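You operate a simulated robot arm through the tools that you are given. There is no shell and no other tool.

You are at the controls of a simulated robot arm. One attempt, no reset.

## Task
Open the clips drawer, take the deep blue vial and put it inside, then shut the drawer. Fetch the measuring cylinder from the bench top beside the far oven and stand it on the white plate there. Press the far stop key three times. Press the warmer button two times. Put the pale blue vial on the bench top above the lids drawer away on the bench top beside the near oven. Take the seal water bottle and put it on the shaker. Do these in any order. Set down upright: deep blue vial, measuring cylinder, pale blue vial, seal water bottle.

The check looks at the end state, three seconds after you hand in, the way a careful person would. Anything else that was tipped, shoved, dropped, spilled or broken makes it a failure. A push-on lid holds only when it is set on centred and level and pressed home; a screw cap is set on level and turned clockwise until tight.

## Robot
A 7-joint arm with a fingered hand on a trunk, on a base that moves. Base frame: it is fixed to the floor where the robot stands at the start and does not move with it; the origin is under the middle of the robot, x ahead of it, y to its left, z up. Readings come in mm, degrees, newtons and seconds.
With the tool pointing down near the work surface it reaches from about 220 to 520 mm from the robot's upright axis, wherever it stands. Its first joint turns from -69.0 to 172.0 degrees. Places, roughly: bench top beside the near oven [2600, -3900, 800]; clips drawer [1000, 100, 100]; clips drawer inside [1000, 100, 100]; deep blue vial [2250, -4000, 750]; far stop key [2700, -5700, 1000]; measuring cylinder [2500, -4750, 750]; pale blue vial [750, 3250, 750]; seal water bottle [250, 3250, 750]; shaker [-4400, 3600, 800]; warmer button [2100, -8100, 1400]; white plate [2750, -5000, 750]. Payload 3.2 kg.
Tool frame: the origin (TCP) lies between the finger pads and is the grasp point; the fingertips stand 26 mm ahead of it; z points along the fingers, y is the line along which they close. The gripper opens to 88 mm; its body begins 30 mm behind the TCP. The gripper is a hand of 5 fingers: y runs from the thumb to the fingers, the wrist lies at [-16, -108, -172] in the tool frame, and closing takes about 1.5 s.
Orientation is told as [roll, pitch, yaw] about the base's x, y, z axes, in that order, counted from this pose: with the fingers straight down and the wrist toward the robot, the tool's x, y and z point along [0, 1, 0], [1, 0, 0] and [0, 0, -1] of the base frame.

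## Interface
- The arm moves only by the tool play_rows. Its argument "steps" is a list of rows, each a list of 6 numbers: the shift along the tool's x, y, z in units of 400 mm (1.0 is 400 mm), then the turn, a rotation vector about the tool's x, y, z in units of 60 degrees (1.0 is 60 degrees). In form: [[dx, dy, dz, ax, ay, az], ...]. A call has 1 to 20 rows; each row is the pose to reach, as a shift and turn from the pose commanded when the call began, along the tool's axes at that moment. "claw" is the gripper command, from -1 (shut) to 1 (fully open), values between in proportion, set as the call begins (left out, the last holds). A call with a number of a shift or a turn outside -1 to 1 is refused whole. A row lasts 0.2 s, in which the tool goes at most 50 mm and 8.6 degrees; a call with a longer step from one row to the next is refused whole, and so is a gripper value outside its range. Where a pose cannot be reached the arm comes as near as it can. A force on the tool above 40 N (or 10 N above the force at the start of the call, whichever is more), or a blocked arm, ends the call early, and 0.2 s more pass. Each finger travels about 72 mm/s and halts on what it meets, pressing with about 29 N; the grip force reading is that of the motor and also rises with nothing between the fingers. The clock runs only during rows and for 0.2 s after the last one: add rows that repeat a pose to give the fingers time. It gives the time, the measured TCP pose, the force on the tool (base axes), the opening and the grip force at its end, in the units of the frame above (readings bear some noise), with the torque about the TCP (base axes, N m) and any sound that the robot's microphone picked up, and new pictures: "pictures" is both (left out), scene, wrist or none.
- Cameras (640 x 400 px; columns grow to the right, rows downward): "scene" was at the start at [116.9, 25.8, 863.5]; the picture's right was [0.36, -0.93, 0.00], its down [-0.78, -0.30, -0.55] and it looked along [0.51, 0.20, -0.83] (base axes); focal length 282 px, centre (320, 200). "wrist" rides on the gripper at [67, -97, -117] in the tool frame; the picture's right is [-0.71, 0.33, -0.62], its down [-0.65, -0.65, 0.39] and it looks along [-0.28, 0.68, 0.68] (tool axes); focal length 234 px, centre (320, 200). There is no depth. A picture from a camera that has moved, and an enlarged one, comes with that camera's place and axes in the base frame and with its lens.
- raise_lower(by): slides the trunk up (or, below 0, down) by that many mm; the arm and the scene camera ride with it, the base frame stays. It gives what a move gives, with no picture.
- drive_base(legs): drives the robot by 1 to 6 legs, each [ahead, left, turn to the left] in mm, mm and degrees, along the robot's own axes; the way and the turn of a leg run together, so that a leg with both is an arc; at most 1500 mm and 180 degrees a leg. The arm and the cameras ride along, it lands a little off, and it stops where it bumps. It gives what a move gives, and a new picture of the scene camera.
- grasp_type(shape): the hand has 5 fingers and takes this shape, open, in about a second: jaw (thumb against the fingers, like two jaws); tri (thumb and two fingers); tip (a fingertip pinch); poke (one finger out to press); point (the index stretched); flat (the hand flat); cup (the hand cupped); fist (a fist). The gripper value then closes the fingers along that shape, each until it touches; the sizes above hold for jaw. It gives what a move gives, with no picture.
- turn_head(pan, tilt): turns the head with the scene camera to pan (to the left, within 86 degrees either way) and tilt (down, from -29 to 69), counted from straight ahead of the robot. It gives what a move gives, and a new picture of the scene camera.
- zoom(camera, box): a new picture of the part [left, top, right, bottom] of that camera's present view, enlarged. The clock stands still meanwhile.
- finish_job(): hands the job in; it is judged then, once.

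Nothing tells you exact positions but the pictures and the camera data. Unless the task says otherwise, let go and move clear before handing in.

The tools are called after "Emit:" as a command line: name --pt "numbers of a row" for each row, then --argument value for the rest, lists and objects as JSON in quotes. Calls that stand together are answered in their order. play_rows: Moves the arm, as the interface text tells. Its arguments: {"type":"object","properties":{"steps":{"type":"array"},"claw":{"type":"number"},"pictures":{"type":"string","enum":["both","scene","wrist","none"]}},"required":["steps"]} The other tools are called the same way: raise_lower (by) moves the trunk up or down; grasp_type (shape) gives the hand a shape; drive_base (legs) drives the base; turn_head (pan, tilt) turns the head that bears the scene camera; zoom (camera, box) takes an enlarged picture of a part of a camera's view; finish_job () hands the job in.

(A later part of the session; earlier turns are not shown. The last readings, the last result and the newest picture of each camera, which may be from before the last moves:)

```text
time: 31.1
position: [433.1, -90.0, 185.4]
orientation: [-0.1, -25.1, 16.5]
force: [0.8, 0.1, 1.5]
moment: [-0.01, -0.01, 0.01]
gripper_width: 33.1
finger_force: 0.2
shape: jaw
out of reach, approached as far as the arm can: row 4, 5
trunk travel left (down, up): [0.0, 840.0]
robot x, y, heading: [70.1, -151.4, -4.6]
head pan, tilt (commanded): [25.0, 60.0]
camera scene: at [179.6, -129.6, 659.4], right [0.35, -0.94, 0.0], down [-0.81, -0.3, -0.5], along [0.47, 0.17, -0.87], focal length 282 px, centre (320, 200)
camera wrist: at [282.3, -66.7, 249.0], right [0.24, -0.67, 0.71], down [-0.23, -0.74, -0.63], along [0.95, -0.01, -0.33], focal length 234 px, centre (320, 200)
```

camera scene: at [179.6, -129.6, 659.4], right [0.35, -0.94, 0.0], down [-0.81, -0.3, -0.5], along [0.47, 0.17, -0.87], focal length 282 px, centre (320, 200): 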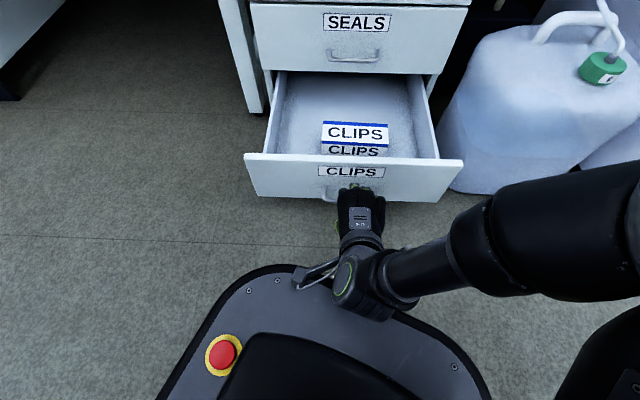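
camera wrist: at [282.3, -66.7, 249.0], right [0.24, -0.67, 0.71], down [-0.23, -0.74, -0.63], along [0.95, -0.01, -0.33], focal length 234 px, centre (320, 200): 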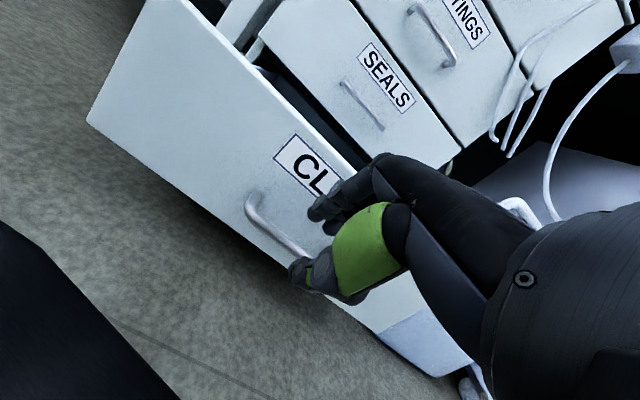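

The drawer stays open about 260 mm. I'll back away, raise the trunk, and drive along the aisle to the left to look for the pale blue vial and the seal water bottle.

Emit:
drive_base --legs '[[-300, 0, 0]]'

Emit:
raise_lower --by 640

Emit:
play_rows --pt "0 0 0 0.1 0 0" --pt "0 0 0 0.2 0 0" --pt "0 0 0 0.3 0 0" --pt "0 0 0 0.42 0 0" --pt "0 0 0 0.42 0 0" --claw 0

Emit:
drive_base --legs '[[0, 0, 110], [1500, 0, 0], [600, 0, 0]]'

Emit:
turn_head --pan -50 --tilt 10

```text
time: 33.2
position: [133.0, -66.8, 183.9]
orientation: [-0.1, -25.0, 16.7]
force: [0.8, 0.3, 0.3]
moment: [-0.01, 0.02, 0.0]
gripper_width: 32.7
finger_force: 0.1
shape: jaw
trunk travel left (down, up): [0.0, 840.0]
robot x, y, heading: [-231.8, -123.9, -4.2]
head pan, tilt (commanded): [25.0, 60.0]
camera scene: at [-120.1, -105.5, 659.4], right [0.35, -0.94, 0.0], down [-0.81, -0.3, -0.5], along [0.47, 0.18, -0.87], focal length 282 px, centre (320, 200)
```

scene: 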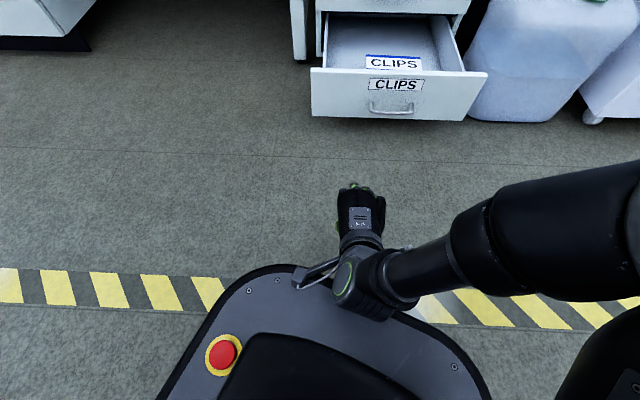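

```text
refused: 640 is not a number from -400 to 400
```

```text
time: 34.4
position: [133.6, -67.0, 185.5]
orientation: [0.2, 0.1, 16.6]
force: [-0.4, 0.0, 0.2]
moment: [0.0, 0.03, 0.03]
gripper_width: 43.7
finger_force: 0.0
shape: jaw
trunk travel left (down, up): [0.0, 840.0]
robot x, y, heading: [-234.5, -124.8, -4.5]
head pan, tilt (commanded): [25.0, 60.0]
camera scene: at [-120.1, -105.5, 659.4], right [0.35, -0.94, 0.0], down [-0.81, -0.3, -0.5], along [0.47, 0.18, -0.87], focal length 282 px, centre (320, 200)
camera wrist: at [21.8, -30.8, 301.7], right [0.52, -0.58, 0.62], down [-0.44, -0.81, -0.39], along [0.73, -0.07, -0.68], focal length 234 px, centre (320, 200)
```

scene: 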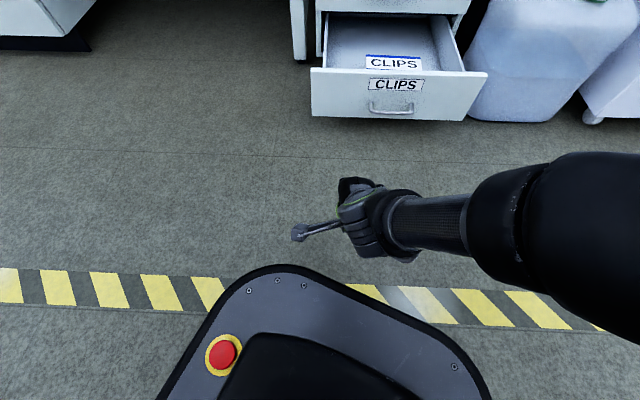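
wrist: 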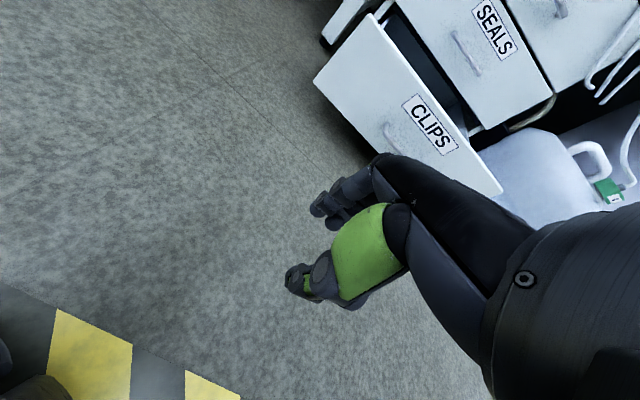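

```text
time: 49.4
position: [-998.7, 2200.9, 184.3]
orientation: [0.0, 0.1, 127.3]
force: [0.5, 0.6, 0.2]
moment: [0.04, -0.03, 0.01]
gripper_width: 43.9
finger_force: 0.0
shape: jaw
trunk travel left (down, up): [0.0, 840.0]
robot x, y, heading: [-811.7, 1880.9, 106.2]
head pan, tilt (commanded): [25.0, 60.0]
camera scene: at [-870.4, 1977.1, 659.4], right [0.75, 0.66, 0.0], down [0.57, -0.65, -0.5], along [-0.33, 0.38, -0.87], focal length 282 px, centre (320, 200)
```

scene: 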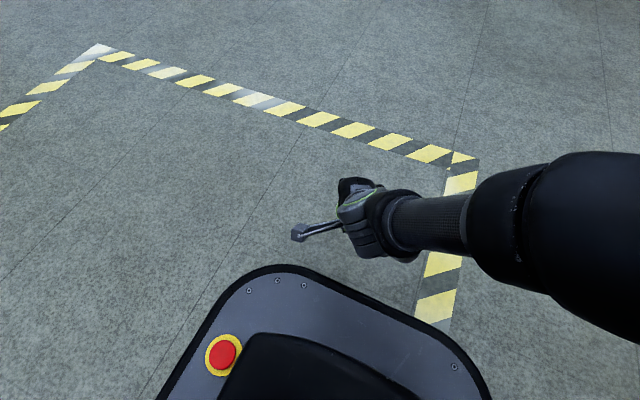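

```text
time: 50.9
position: [-998.5, 2200.8, 185.6]
orientation: [0.0, 0.0, 127.2]
force: [-0.3, -0.5, 0.7]
moment: [0.05, 0.01, -0.01]
gripper_width: 43.8
finger_force: 0.0
shape: jaw
trunk travel left (down, up): [0.0, 840.0]
robot x, y, heading: [-813.1, 1876.9, 106.1]
head pan, tilt (commanded): [-50.0, 10.0]
camera scene: at [-774.8, 2004.2, 733.8], right [0.83, -0.56, 0.0], down [-0.1, -0.14, -0.98], along [0.55, 0.82, -0.17], focal length 282 px, centre (320, 200)
```

scene: 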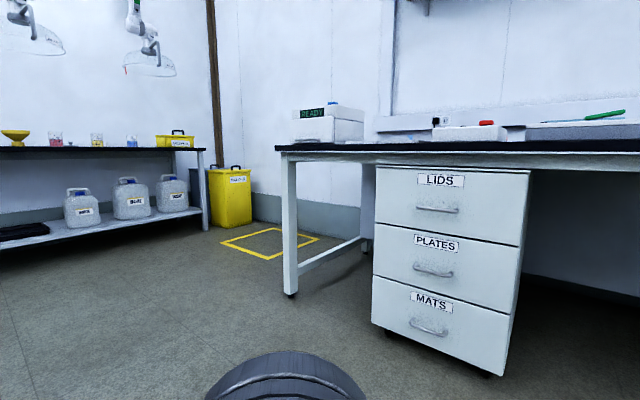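

The lids drawer stack is right here. I'll raise the trunk to see the bench top from above.

Emit:
raise_lower --by 400

Emit:
raise_lower --by 300

Emit:
turn_head --pan -55 --tilt 22

```text
time: 54.7
position: [-998.4, 2201.4, 585.4]
orientation: [0.0, 0.1, 127.3]
force: [0.1, -0.1, -0.4]
moment: [0.0, -0.02, 0.03]
gripper_width: 44.0
finger_force: 0.0
shape: jaw
trunk travel left (down, up): [-400.0, 440.0]
robot x, y, heading: [-812.0, 1880.2, 106.2]
head pan, tilt (commanded): [-50.0, 10.0]
```

```text
time: 57.7
position: [-997.0, 2200.1, 884.9]
orientation: [0.0, 0.1, 127.3]
force: [0.1, 0.0, 1.4]
moment: [-0.02, -0.01, -0.01]
gripper_width: 43.7
finger_force: 0.0
shape: jaw
trunk travel left (down, up): [-700.0, 140.0]
robot x, y, heading: [-814.4, 1878.9, 106.0]
head pan, tilt (commanded): [-50.0, 10.0]
```

```text
time: 58.4
position: [-998.4, 2200.3, 885.4]
orientation: [0.0, 0.1, 127.3]
force: [-0.5, -0.2, 0.2]
moment: [-0.05, -0.07, 0.05]
gripper_width: 43.7
finger_force: 0.0
shape: jaw
trunk travel left (down, up): [-700.0, 140.0]
robot x, y, heading: [-814.0, 1875.4, 106.3]
head pan, tilt (commanded): [-55.0, 22.0]
camera scene: at [-768.3, 1999.3, 1414.3], right [0.78, -0.63, 0.0], down [-0.23, -0.29, -0.93], along [0.58, 0.72, -0.37], focal length 282 px, centre (320, 200)
```

scene: 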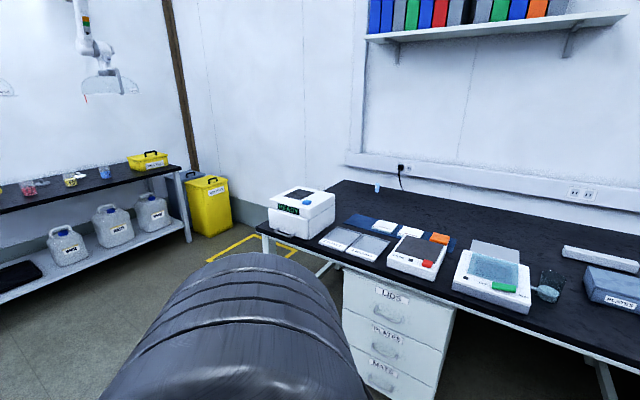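

I can see the bench above the lids drawer. Zooming in to identify the items.

Emit:
zoom --camera "scene" --box '[250, 150, 450, 275]'

Emit:
zoom --camera "scene" --box '[440, 200, 640, 325]'

Emit:
zoom --camera "scene" --box '[0, 130, 250, 286]'

```text
3.20 times, centred on (350, 212) of scene
camera zoom: at [-768.3, 1999.3, 1414.3], right [0.78, -0.63, 0.0], down [-0.23, -0.29, -0.93], along [0.58, 0.72, -0.37], focal length 901 px, centre (224, 160)
```

zoom: 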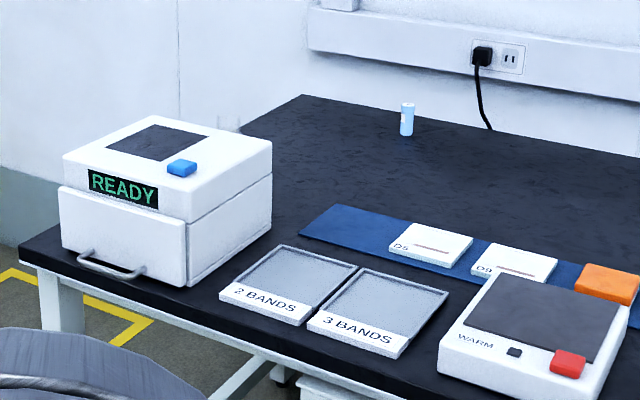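

```text
3.20 times, centred on (540, 262) of scene
camera zoom: at [-768.3, 1999.3, 1414.3], right [0.78, -0.63, 0.0], down [-0.23, -0.29, -0.93], along [0.58, 0.72, -0.37], focal length 901 px, centre (-384, 0)
```

zoom: 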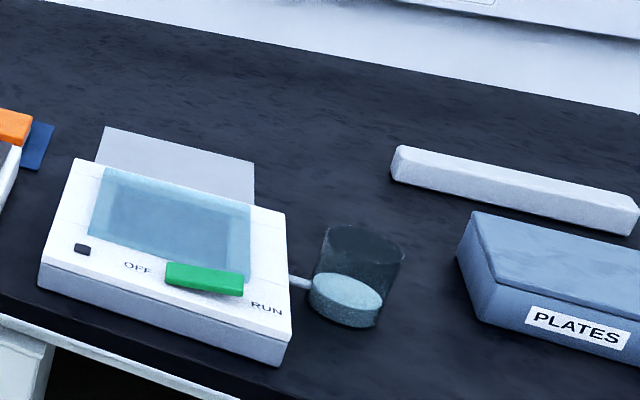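

```text
2.56 times, centred on (125, 208) of scene
camera zoom: at [-768.3, 1999.3, 1414.3], right [0.78, -0.63, 0.0], down [-0.23, -0.29, -0.93], along [0.58, 0.72, -0.37], focal length 721 px, centre (819, 180)
```

zoom: 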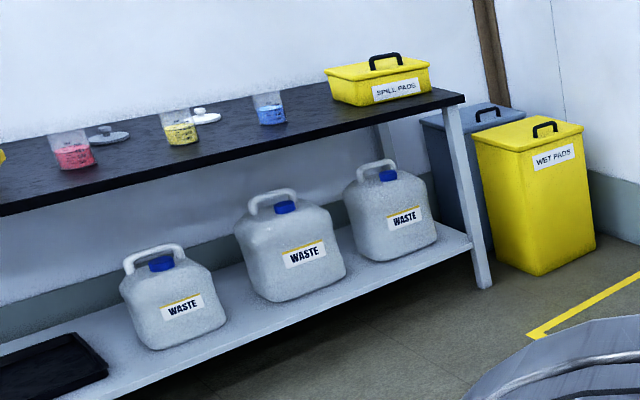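

I see the pale blue vial at the back-left of this bench near [650, 3140], reachable only from the bench's left end; the seal water bottle is probably hidden behind the READY unit. I'll drive around past the bench end and look.

Emit:
drive_base --legs '[[800, -220, 0], [700, -200, 0]]'

Emit:
turn_head --pan -86 --tilt 25

```text
time: 66.4
position: [-1014.4, 3762.3, 884.9]
orientation: [-0.1, 0.2, 127.1]
force: [0.9, 0.6, 0.6]
moment: [-0.03, -0.01, 0.01]
gripper_width: 43.9
finger_force: 0.0
shape: jaw
trunk travel left (down, up): [-700.0, 140.0]
robot x, y, heading: [-831.5, 3438.4, 106.0]
head pan, tilt (commanded): [-55.0, 22.0]
camera scene: at [-785.4, 3559.6, 1414.3], right [0.78, -0.63, 0.0], down [-0.24, -0.29, -0.93], along [0.58, 0.72, -0.37], focal length 282 px, centre (320, 200)
```

scene: 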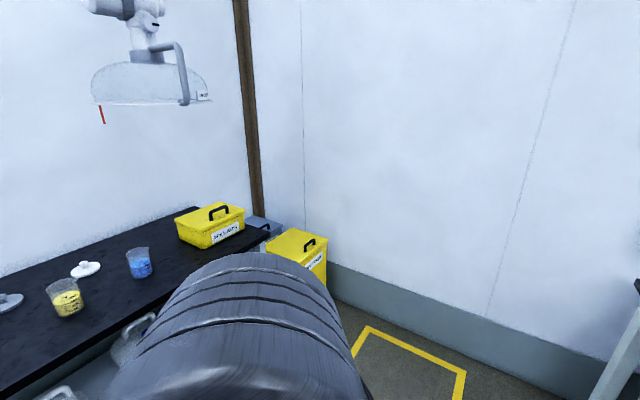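

```text
time: 67.4
position: [-1013.8, 3761.1, 885.1]
orientation: [0.1, 0.1, 127.0]
force: [0.3, 0.0, 0.3]
moment: [0.01, 0.03, 0.01]
gripper_width: 43.6
finger_force: 0.0
shape: jaw
trunk travel left (down, up): [-700.0, 140.0]
robot x, y, heading: [-830.6, 3439.8, 106.0]
head pan, tilt (commanded): [-85.9, 25.0]
camera scene: at [-757.4, 3518.9, 1409.4], right [0.34, -0.94, 0.0], down [-0.4, -0.14, -0.91], along [0.85, 0.31, -0.42], focal length 282 px, centre (320, 200)
```

scene: 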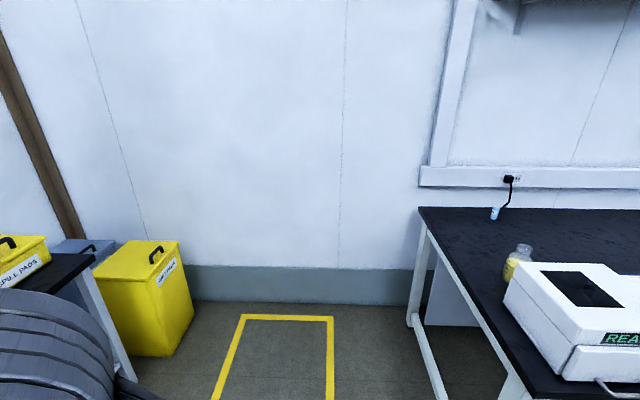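

The bottle is behind the READY unit, near the bench's left edge; the pale blue vial is further back. I'll zoom in.

Emit:
zoom --camera "scene" --box '[400, 160, 640, 310]'

```text
2.67 times, centred on (520, 235) of scene
camera zoom: at [-757.4, 3518.9, 1409.4], right [0.34, -0.94, 0.0], down [-0.4, -0.14, -0.91], along [0.85, 0.31, -0.42], focal length 751 px, centre (-213, 107)
```

zoom: 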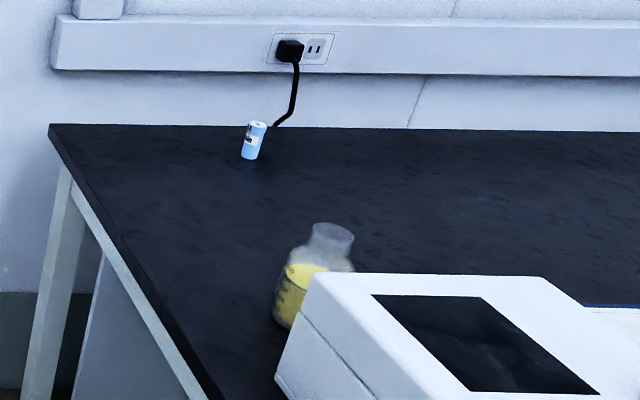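

The bottle (open-necked, yellow liquid) stands about 120 mm in from the left edge near [160, 3160]; the vial near [645, 3145]. I'll raise the trunk for clearance, turn to face the bench end and move in beside it.

Emit:
raise_lower --by 140

Emit:
drive_base --legs '[[0, 0, -177], [60, 500, 0]]'

Emit:
turn_head --pan 20 --tilt 40

```text
time: 69.0
position: [-1015.3, 3761.4, 1025.4]
orientation: [0.0, 0.0, 126.9]
force: [0.8, 0.0, -0.5]
moment: [-0.03, 0.03, 0.0]
gripper_width: 43.7
finger_force: 0.0
shape: jaw
trunk travel left (down, up): [-840.0, 0.0]
robot x, y, heading: [-829.5, 3439.6, 105.8]
head pan, tilt (commanded): [-85.9, 25.0]
```

```text
time: 79.3
position: [-139.3, 3226.5, 1024.6]
orientation: [0.1, 0.0, -50.3]
force: [0.0, -0.7, -0.3]
moment: [-0.01, 0.03, 0.01]
gripper_width: 43.8
finger_force: 0.0
shape: jaw
trunk travel left (down, up): [-840.0, 0.0]
robot x, y, heading: [-334.4, 3539.9, -71.4]
head pan, tilt (commanded): [-85.9, 25.0]
camera scene: at [-405.1, 3458.5, 1549.4], right [-0.38, 0.92, 0.0], down [0.39, 0.16, -0.91], along [-0.84, -0.35, -0.42], focal length 282 px, centre (320, 200)
```

scene: 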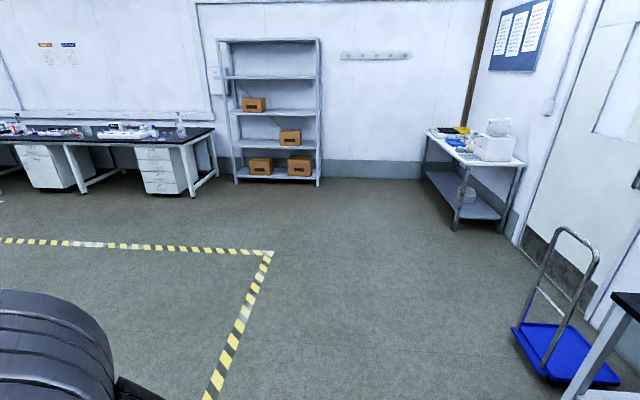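

```text
time: 81.1
position: [-139.0, 3226.8, 1025.5]
orientation: [0.0, 0.1, -50.2]
force: [-0.3, 0.5, -0.9]
moment: [0.0, -0.02, -0.01]
gripper_width: 43.6
finger_force: 0.1
shape: jaw
trunk travel left (down, up): [-840.0, 0.0]
robot x, y, heading: [-333.5, 3545.1, -71.6]
head pan, tilt (commanded): [20.0, 40.0]
camera scene: at [-266.8, 3427.5, 1526.1], right [-0.78, -0.62, 0.0], down [-0.4, 0.5, -0.77], along [0.48, -0.6, -0.64], focal length 282 px, centre (320, 200)
```

scene: 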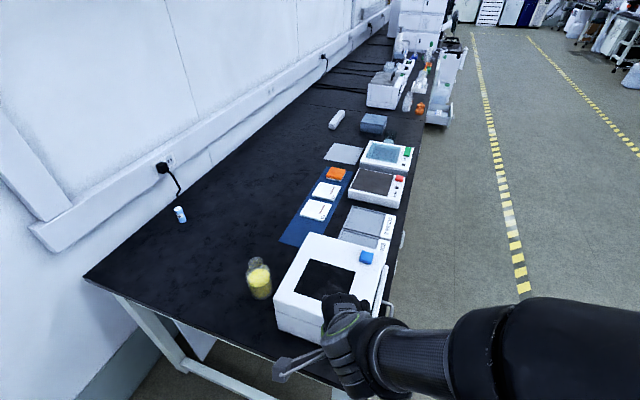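

Clear view now: bottle near [168, 3168], vial near [655, 3143], READY unit beside the bottle. Zooming for detail on the bottle and edge.

Emit:
zoom --camera "scene" --box '[60, 200, 380, 400]'

Emit:
zoom --camera "scene" --box '[220, 240, 300, 310]'

Emit:
zoom --camera "scene" --box '[150, 190, 210, 240]'

```text
2.00 times, centred on (220, 300) of scene
camera zoom: at [-266.8, 3427.5, 1526.1], right [-0.78, -0.62, 0.0], down [-0.4, 0.5, -0.77], along [0.48, -0.6, -0.64], focal length 563 px, centre (520, 0)
```

zoom: 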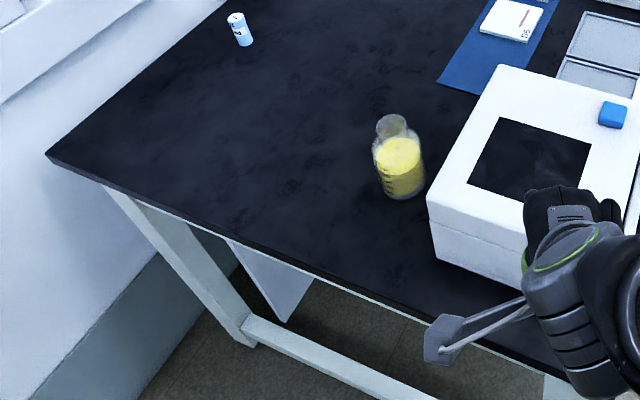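

```text
5.71 times, centred on (260, 275) of scene
camera zoom: at [-266.8, 3427.5, 1526.1], right [-0.78, -0.62, 0.0], down [-0.4, 0.5, -0.77], along [0.48, -0.6, -0.64], focal length 1608 px, centre (663, -229)
```

zoom: 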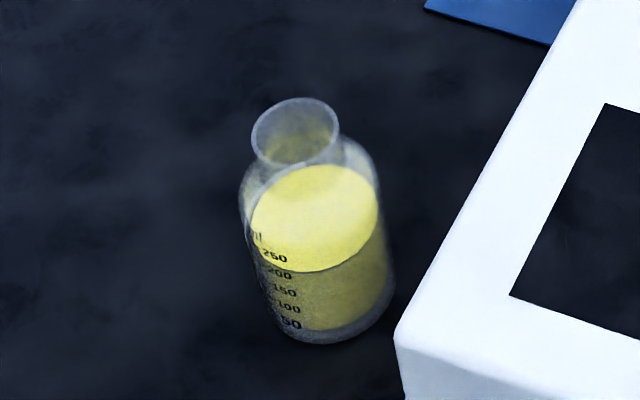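

```text
8.00 times, centred on (180, 215) of scene
camera zoom: at [-266.8, 3427.5, 1526.1], right [-0.78, -0.62, 0.0], down [-0.4, 0.5, -0.77], along [0.48, -0.6, -0.64], focal length 2252 px, centre (1440, 80)
```

zoom: 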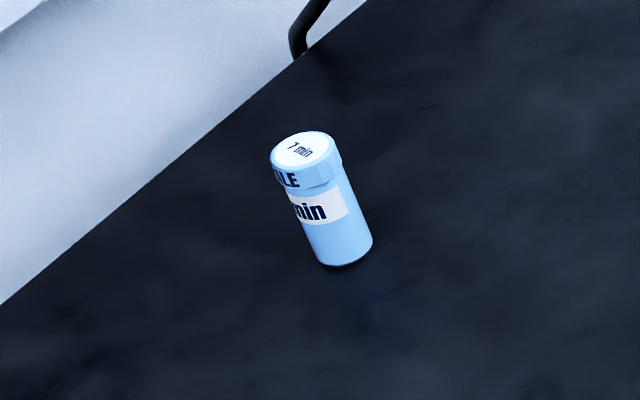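

Bottle is about 68 mm wide with a ~40 mm open neck; vial is about 30 mm wide with a cap. I'll move the base in so the bottle is about 400 mm ahead-left.

Emit:
drive_base --legs '[[0, 227, 0], [115, 0, 0]]'

Emit:
turn_head --pan 20 --tilt 60

Emit:
play_rows --pt "0 0 0 0 0 0" --claw 0.6

```text
time: 83.6
position: [111.7, 3190.6, 1026.1]
orientation: [0.0, 0.0, -50.2]
force: [0.2, 0.4, 0.3]
moment: [-0.01, -0.01, -0.02]
gripper_width: 43.8
finger_force: 0.1
shape: jaw
trunk travel left (down, up): [-840.0, 0.0]
robot x, y, heading: [-85.4, 3504.5, -71.3]
head pan, tilt (commanded): [20.0, 40.0]
camera scene: at [-16.4, 3391.7, 1526.2], right [-0.78, -0.62, 0.0], down [-0.4, 0.5, -0.77], along [0.48, -0.6, -0.64], focal length 282 px, centre (320, 200)
```

scene: 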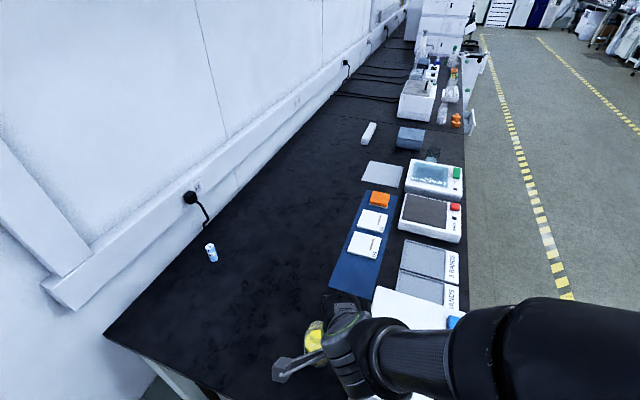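

```text
time: 84.5
position: [113.0, 3191.3, 1024.8]
orientation: [0.0, 0.1, -50.2]
force: [0.1, -0.2, 0.3]
moment: [-0.04, -0.04, 0.01]
gripper_width: 43.8
finger_force: 0.0
shape: jaw
trunk travel left (down, up): [-840.0, 0.0]
robot x, y, heading: [-83.3, 3506.9, -71.3]
head pan, tilt (commanded): [20.0, 60.0]
camera scene: at [-27.5, 3405.3, 1499.4], right [-0.78, -0.62, 0.0], down [-0.54, 0.68, -0.5], along [0.31, -0.39, -0.87], focal length 282 px, centre (320, 200)
```

scene: 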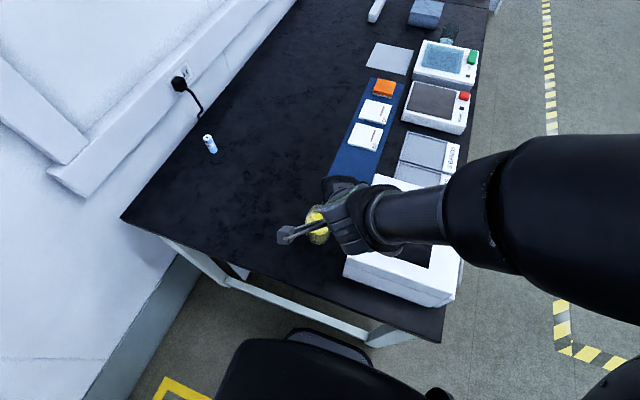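

```text
time: 84.9
position: [111.5, 3189.9, 1025.4]
orientation: [0.0, 0.3, -50.1]
force: [-0.9, 0.8, 0.0]
moment: [-0.01, 0.01, 0.03]
gripper_width: 70.2
finger_force: 0.0
shape: jaw
trunk travel left (down, up): [-840.0, 0.0]
robot x, y, heading: [-84.3, 3505.8, -71.7]
head pan, tilt (commanded): [20.0, 60.0]
camera scene: at [-27.5, 3405.0, 1499.4], right [-0.78, -0.62, 0.0], down [-0.54, 0.68, -0.5], along [0.31, -0.39, -0.87], focal length 282 px, centre (320, 200)
camera wrist: at [101.7, 3306.8, 1141.3], right [-0.33, -0.71, 0.62], down [-0.92, 0.09, -0.39], along [0.22, -0.7, -0.68], focal length 234 px, centre (320, 200)
```

scene: 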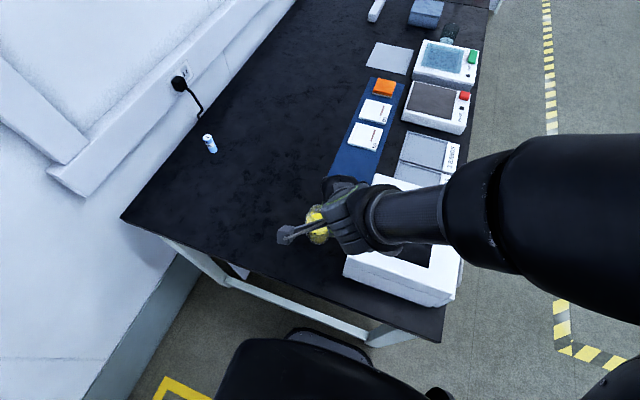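
wrist: 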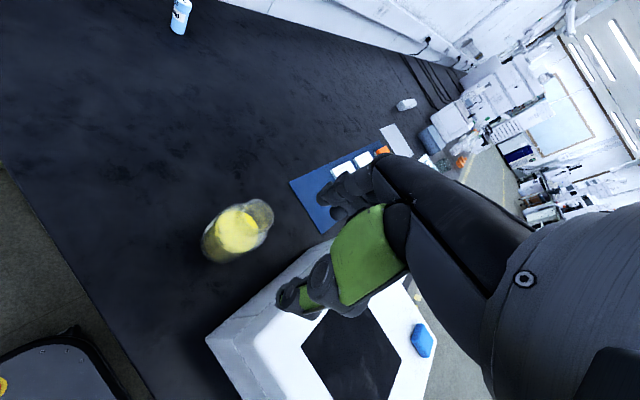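

The wrist camera sees the bottle left of the fingers. I'll zoom to locate its neck precisely.

Emit:
zoom --camera "wrist" --box '[160, 150, 340, 290]'

Emit:
zoom --camera "scene" --box '[240, 160, 480, 310]'

```text
2.86 times, centred on (250, 220) of wrist
camera zoom: at [101.7, 3306.8, 1141.3], right [-0.33, -0.71, 0.62], down [-0.92, 0.09, -0.39], along [0.22, -0.7, -0.68], focal length 669 px, centre (520, 143)
```

zoom: 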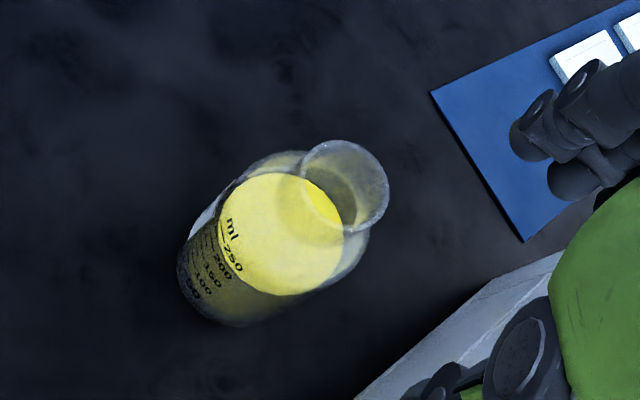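

```text
2.67 times, centred on (360, 235) of scene
camera zoom: at [-27.5, 3405.0, 1499.4], right [-0.78, -0.62, 0.0], down [-0.54, 0.68, -0.5], along [0.31, -0.39, -0.87], focal length 751 px, centre (213, 107)
```

zoom: 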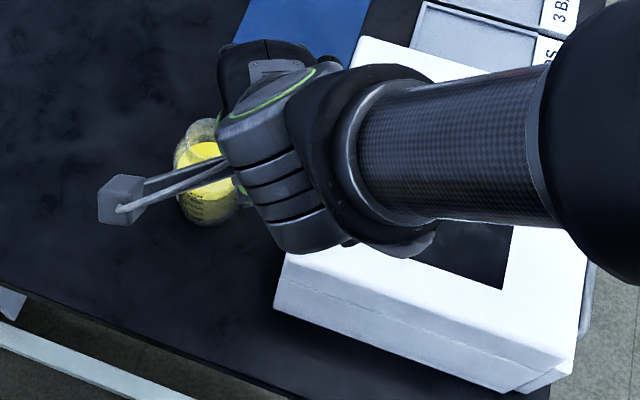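

Bottle axis is at about [170, 3163], neck top near z≈900. I'll align above it, then check before lowering.

Emit:
play_rows --pt "0.03 0.07 0 0 0 0" --pt "0.067 0.146 0 0 0 0" --pt "0.067 0.146 0.09 0 0 0" --pt "0.067 0.146 0.15 0 0 0" --pt "0.067 0.146 0.15 0 0 0"

```text
time: 86.1
position: [170.2, 3162.3, 964.3]
orientation: [0.0, 0.2, -50.1]
force: [-0.8, -0.6, -0.3]
moment: [0.01, 0.01, 0.0]
gripper_width: 70.0
finger_force: 0.0
shape: jaw
trunk travel left (down, up): [-840.0, 0.0]
robot x, y, heading: [-85.6, 3504.0, -71.3]
head pan, tilt (commanded): [20.0, 60.0]
camera scene: at [-27.9, 3405.5, 1499.4], right [-0.78, -0.62, 0.0], down [-0.54, 0.68, -0.5], along [0.31, -0.39, -0.87], focal length 282 px, centre (320, 200)
camera wrist: at [160.2, 3279.1, 1081.1], right [-0.33, -0.71, 0.62], down [-0.92, 0.09, -0.39], along [0.22, -0.7, -0.68], focal length 234 px, centre (320, 200)
```

scene: 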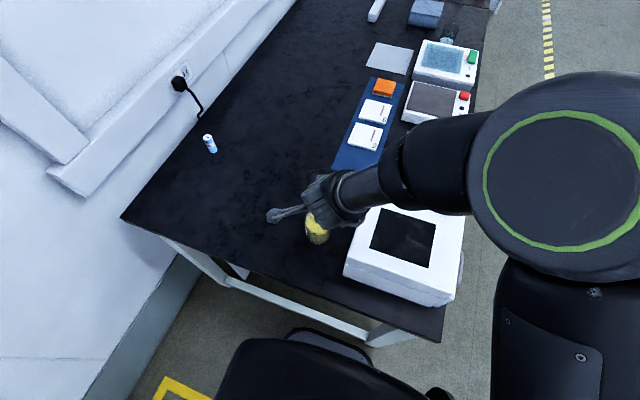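
wrist: 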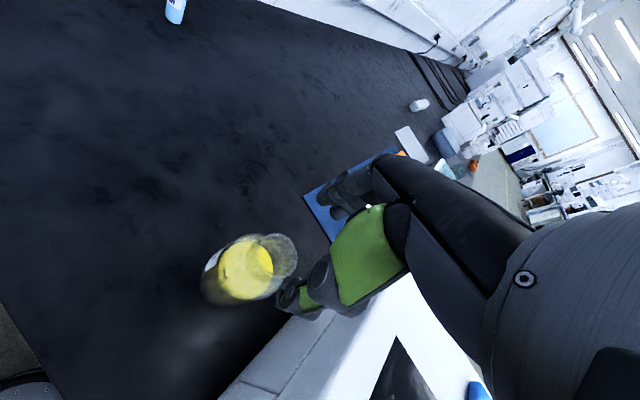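

Emit:
zoom --camera "wrist" --box '[180, 180, 360, 320]'

```text
2.86 times, centred on (270, 250) of wrist
camera zoom: at [160.2, 3279.1, 1081.1], right [-0.33, -0.71, 0.62], down [-0.92, 0.09, -0.39], along [0.22, -0.7, -0.68], focal length 669 px, centre (463, 57)
```

zoom: 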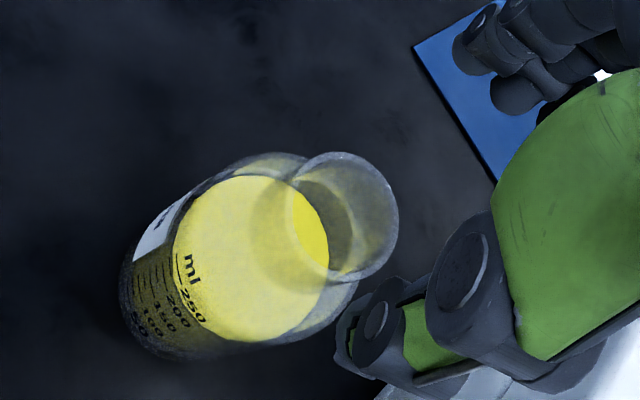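

Alignment is within 2 mm. Lowering around the neck.

Emit:
play_rows --pt "0 0.003 0.06 0 0 0" --pt "0 0.003 0.12 0 0 0" --pt "0 0.003 0.18 0 0 0" --pt "0 0.003 0.18 0 0 0"

Emit:
zoom --camera "wrist" --box '[180, 160, 420, 340]'

```text
time: 87.1
position: [171.3, 3160.4, 892.6]
orientation: [0.0, 0.1, -50.2]
force: [-0.8, 0.0, 0.9]
moment: [0.02, 0.02, 0.03]
gripper_width: 69.9
finger_force: 0.0
shape: jaw
trunk travel left (down, up): [-840.0, 0.0]
robot x, y, heading: [-84.6, 3502.7, -71.4]
head pan, tilt (commanded): [20.0, 60.0]
camera scene: at [-27.7, 3405.4, 1499.4], right [-0.78, -0.62, 0.0], down [-0.54, 0.68, -0.5], along [0.31, -0.39, -0.87], focal length 282 px, centre (320, 200)
camera wrist: at [160.9, 3277.8, 1008.9], right [-0.33, -0.71, 0.62], down [-0.92, 0.09, -0.39], along [0.22, -0.7, -0.68], focal length 234 px, centre (320, 200)
```

scene: 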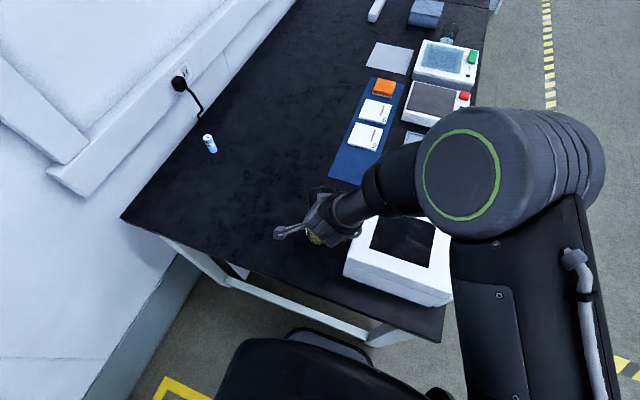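
wrist: 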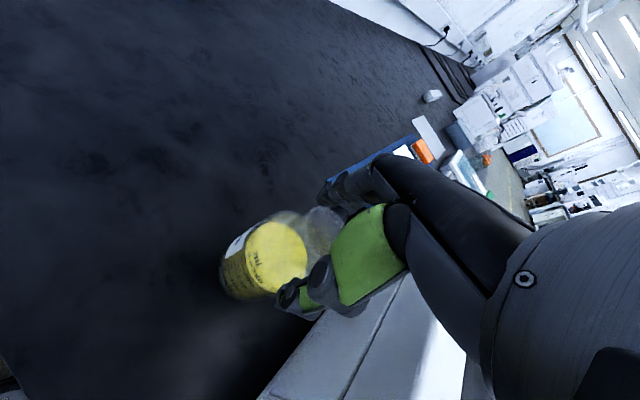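

```text
2.22 times, centred on (300, 250) of wrist
camera zoom: at [160.9, 3277.8, 1008.9], right [-0.33, -0.71, 0.62], down [-0.92, 0.09, -0.39], along [0.22, -0.7, -0.68], focal length 520 px, centre (364, 89)
```

zoom: 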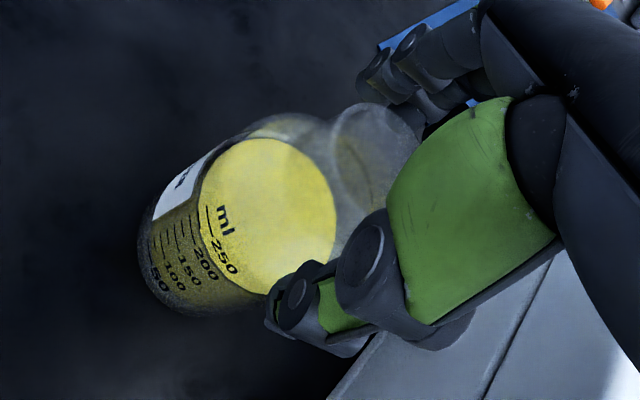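

The neck rim is about level with the TCP, so I'll go down a bit more for a fuller hold, then close gently.

Emit:
play_rows --pt "0 0.004 0.02 0 0 0" --pt "0 0.006 0.038 0 0 0" --pt "0 0.006 0.038 0 0 0"

Emit:
zoom --camera "wrist" --box '[180, 160, 420, 340]'

```text
time: 87.9
position: [172.8, 3158.6, 876.7]
orientation: [0.1, 0.0, -50.2]
force: [0.5, 0.5, -0.1]
moment: [-0.01, 0.02, 0.0]
gripper_width: 70.2
finger_force: 0.0
shape: jaw
trunk travel left (down, up): [-840.0, 0.0]
robot x, y, heading: [-85.4, 3504.5, -71.1]
head pan, tilt (commanded): [20.0, 60.0]
camera scene: at [-27.5, 3405.1, 1499.4], right [-0.78, -0.62, 0.0], down [-0.54, 0.68, -0.5], along [0.31, -0.39, -0.87], focal length 282 px, centre (320, 200)
camera wrist: at [162.2, 3276.4, 994.0], right [-0.33, -0.71, 0.62], down [-0.92, 0.09, -0.39], along [0.22, -0.7, -0.68], focal length 234 px, centre (320, 200)
```

scene: 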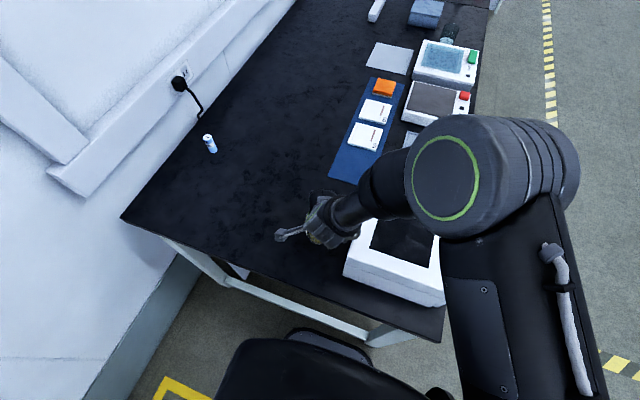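
wrist: 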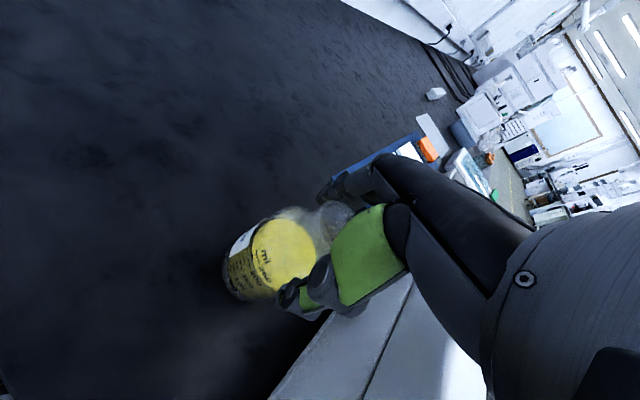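

```text
2.22 times, centred on (300, 250) of wrist
camera zoom: at [162.2, 3276.4, 994.0], right [-0.33, -0.71, 0.62], down [-0.92, 0.09, -0.39], along [0.22, -0.7, -0.68], focal length 520 px, centre (364, 89)
```

zoom: 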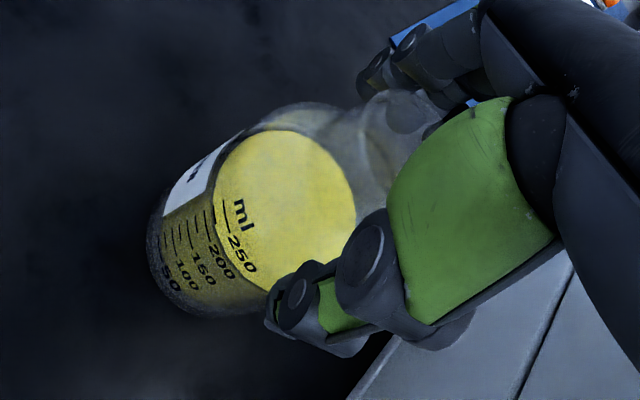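

The neck sits between thumb and fingers. Closing.

Emit:
play_rows --pt "0 0 0 0 0 0" --pt "0 0 0 0 0 0" --pt "0 0 0 0 0 0" --pt "0 0 0 0 0 0" --pt "0 0 0 0 0 0" --pt "0 0 0 0 0 0" --pt "0 0 0 0 0 0" --pt "0 0 0 0 0 0" --claw -1 --pictures "wrist"

Emit:
zoom --camera "wrist" --box '[180, 160, 420, 340]'

```text
time: 89.7
position: [172.6, 3160.4, 877.8]
orientation: [0.0, 0.1, -50.2]
force: [0.6, -0.2, 6.5]
moment: [0.03, 0.02, -0.02]
gripper_width: 45.6
finger_force: 28.7
shape: jaw
trunk travel left (down, up): [-840.0, 0.0]
robot x, y, heading: [-85.0, 3507.8, -71.4]
head pan, tilt (commanded): [20.0, 60.0]
camera wrist: at [162.1, 3276.8, 994.5], right [-0.33, -0.71, 0.62], down [-0.92, 0.09, -0.39], along [0.22, -0.7, -0.68], focal length 234 px, centre (320, 200)
```

wrist: 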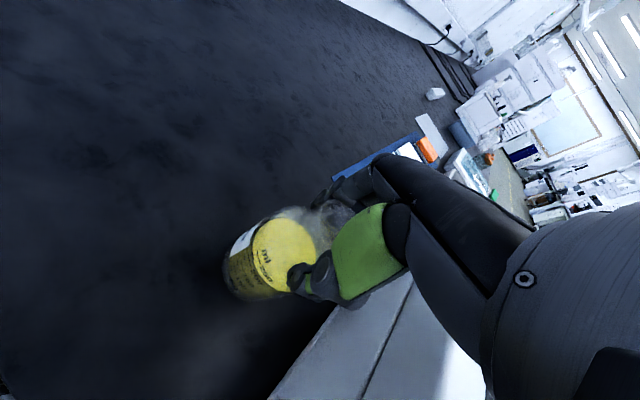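

```text
2.22 times, centred on (300, 250) of wrist
camera zoom: at [162.1, 3276.8, 994.5], right [-0.33, -0.71, 0.62], down [-0.92, 0.09, -0.39], along [0.22, -0.7, -0.68], focal length 520 px, centre (364, 89)
```

zoom: 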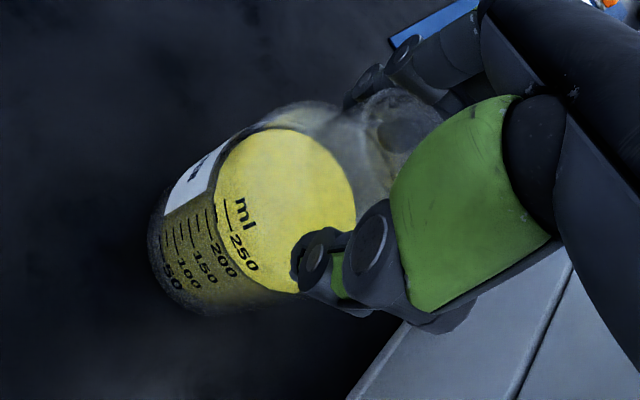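

Grip holds at 45.6 mm. Lifting slowly to verify.

Emit:
play_rows --pt "0 0 -0.02 0 0 0" --pt "0 0 -0.05 0 0 0" --pt "0 0 -0.09 0 0 0" --pt "0 0 -0.13 0 0 0" --pt "0 0 -0.17 0 0 0" --pt "0 0 -0.17 0 0 0" --pt "0 0 -0.17 0 0 0"

Emit:
zoom --camera "wrist" --box '[180, 160, 420, 340]'

```text
time: 91.1
position: [156.2, 3184.1, 909.0]
orientation: [4.0, 6.9, -52.1]
force: [-0.3, 0.2, -3.6]
moment: [-0.05, -0.02, -0.02]
gripper_width: 41.0
finger_force: 29.0
shape: jaw
trunk travel left (down, up): [-840.0, 0.0]
robot x, y, heading: [-86.4, 3505.4, -71.3]
head pan, tilt (commanded): [20.0, 60.0]
stopped in row 6: the arm was blocked; the commanded pose is now the measured one
camera scene: at [-27.3, 3404.2, 1499.3], right [-0.78, -0.62, 0.0], down [-0.54, 0.68, -0.5], along [0.31, -0.39, -0.87], focal length 282 px, centre (320, 200)
camera wrist: at [154.2, 3283.9, 1040.2], right [-0.35, -0.77, 0.53], down [-0.92, 0.17, -0.35], along [0.18, -0.61, -0.77], focal length 234 px, centre (320, 200)
```

scene: 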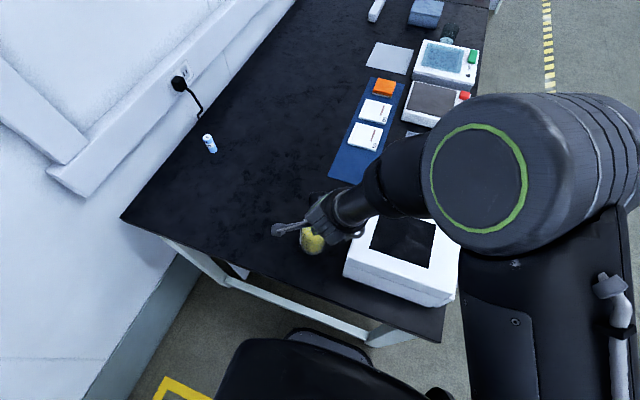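
wrist: 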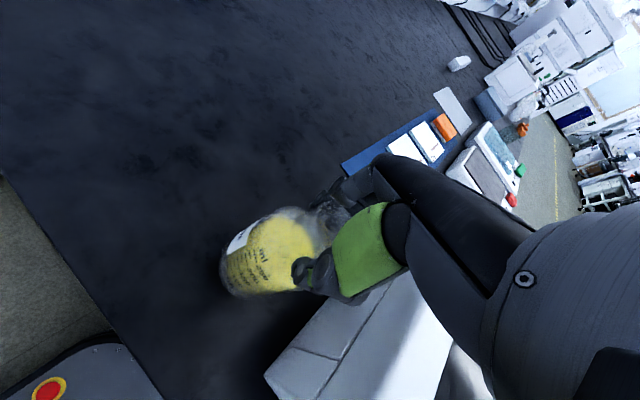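

```text
2.22 times, centred on (300, 250) of wrist
camera zoom: at [154.2, 3283.9, 1040.2], right [-0.35, -0.77, 0.53], down [-0.92, 0.17, -0.35], along [0.18, -0.61, -0.77], focal length 520 px, centre (364, 89)
```

zoom: 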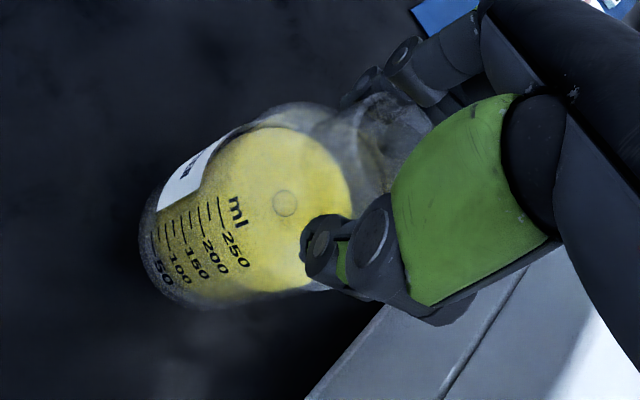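

The lift was blocked partway and the hand tilted about 8°, but the bottle is still held ~30 mm above the bench. I'll gently level the hand again and re-centre before lifting.

Emit:
play_rows --pt "0 0.02 0 -0.03 -0.017 0" --pt "0 0.04 0 -0.06 -0.034 0" --pt "0 0.06 0 -0.09 -0.05 0" --pt "-0.005 0.072 0 -0.115 -0.067 0.03" --pt "-0.005 0.072 0 -0.115 -0.067 0.03" --pt "-0.005 0.072 0 -0.115 -0.067 0.03"

```text
time: 92.5
position: [174.4, 3150.5, 913.8]
orientation: [1.4, -0.3, -55.9]
force: [-1.0, -0.1, -3.5]
moment: [0.01, 0.02, 0.0]
gripper_width: 41.0
finger_force: 29.0
shape: jaw
trunk travel left (down, up): [-840.0, 0.0]
robot x, y, heading: [-82.5, 3505.9, -71.4]
head pan, tilt (commanded): [20.0, 60.0]
camera scene: at [-27.0, 3404.6, 1499.3], right [-0.78, -0.62, 0.0], down [-0.54, 0.68, -0.5], along [0.31, -0.39, -0.87], focal length 282 px, centre (320, 200)
camera wrist: at [173.9, 3267.1, 1030.7], right [-0.42, -0.68, 0.61], down [-0.89, 0.18, -0.41], along [0.17, -0.71, -0.68], focal length 234 px, centre (320, 200)
```

scene: 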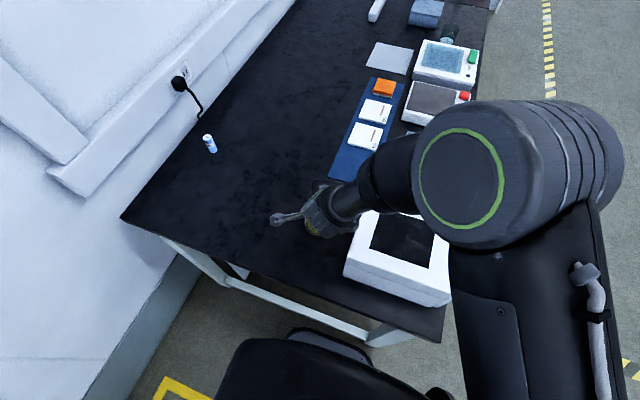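
wrist: 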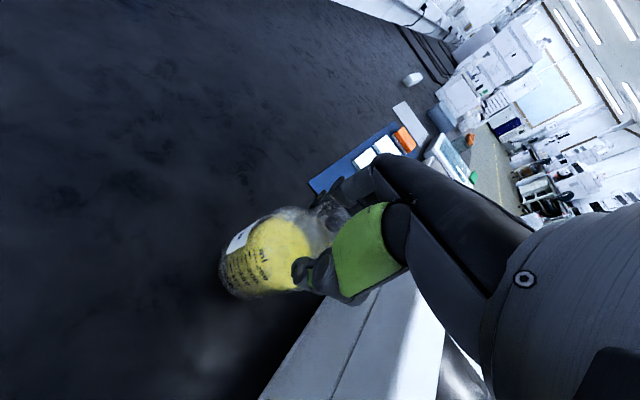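

Level again. Rather than lift further here, I'll back the base straight out (bottle clears the bench by ~30 mm and nothing is in the way).

Emit:
drive_base --legs '[[-200, 0, 0]]'

```text
time: 94.1
position: [111.5, 3340.7, 912.4]
orientation: [1.3, -0.2, -55.9]
force: [1.4, 0.7, -4.3]
moment: [0.02, 0.01, 0.0]
gripper_width: 40.9
finger_force: 29.2
shape: jaw
trunk travel left (down, up): [-840.0, 0.0]
robot x, y, heading: [-150.9, 3692.3, -71.2]
head pan, tilt (commanded): [20.0, 60.0]
camera scene: at [-90.7, 3593.4, 1499.3], right [-0.78, -0.63, 0.0], down [-0.54, 0.68, -0.5], along [0.31, -0.39, -0.87], focal length 282 px, centre (320, 200)
```

scene: 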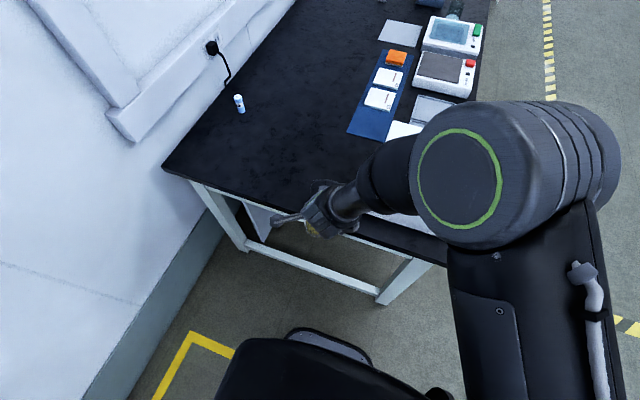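

Out over the aisle. I'll test lifting with small steps, bringing the hand slightly toward me.

Emit:
play_rows --pt "0 -0.02 -0.02 0 0 0" --pt "0 -0.04 -0.04 0 0 0" --pt "0 -0.06 -0.06 0 0 0" --pt "0 -0.08 -0.08 0 0 0" --pt "0 -0.08 -0.08 0 0 0"

```text
time: 95.3
position: [92.1, 3367.8, 944.0]
orientation: [1.3, -0.1, -55.6]
force: [-0.5, 0.3, -4.0]
moment: [-0.01, 0.03, 0.01]
gripper_width: 41.1
finger_force: 29.1
shape: jaw
trunk travel left (down, up): [-840.0, 0.0]
robot x, y, heading: [-147.1, 3690.6, -71.1]
head pan, tilt (commanded): [20.0, 60.0]
camera scene: at [-90.7, 3593.5, 1499.3], right [-0.78, -0.63, 0.0], down [-0.54, 0.68, -0.5], along [0.31, -0.39, -0.87], focal length 282 px, centre (320, 200)
camera wrist: at [91.4, 3484.1, 1061.3], right [-0.41, -0.68, 0.61], down [-0.9, 0.18, -0.41], along [0.17, -0.71, -0.68], focal length 234 px, centre (320, 200)
```

scene: 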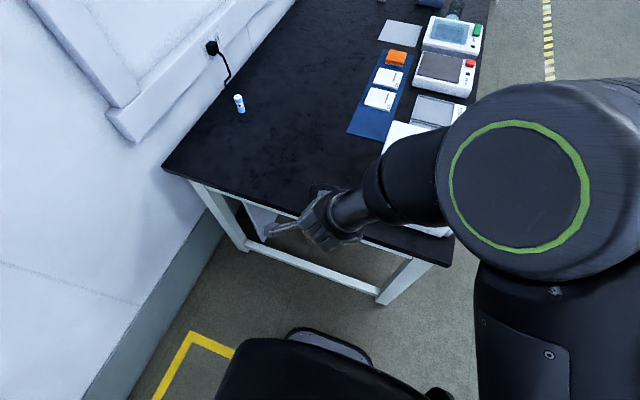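
wrist: 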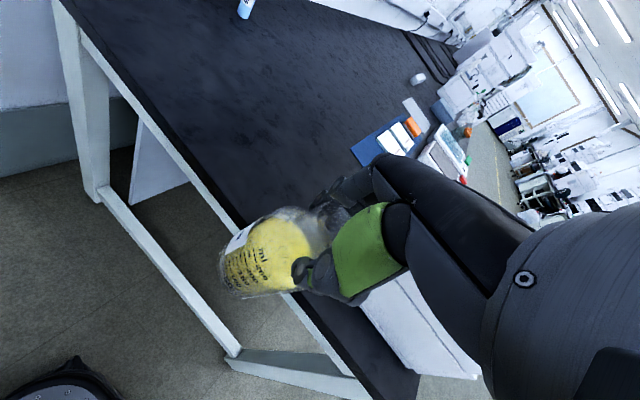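

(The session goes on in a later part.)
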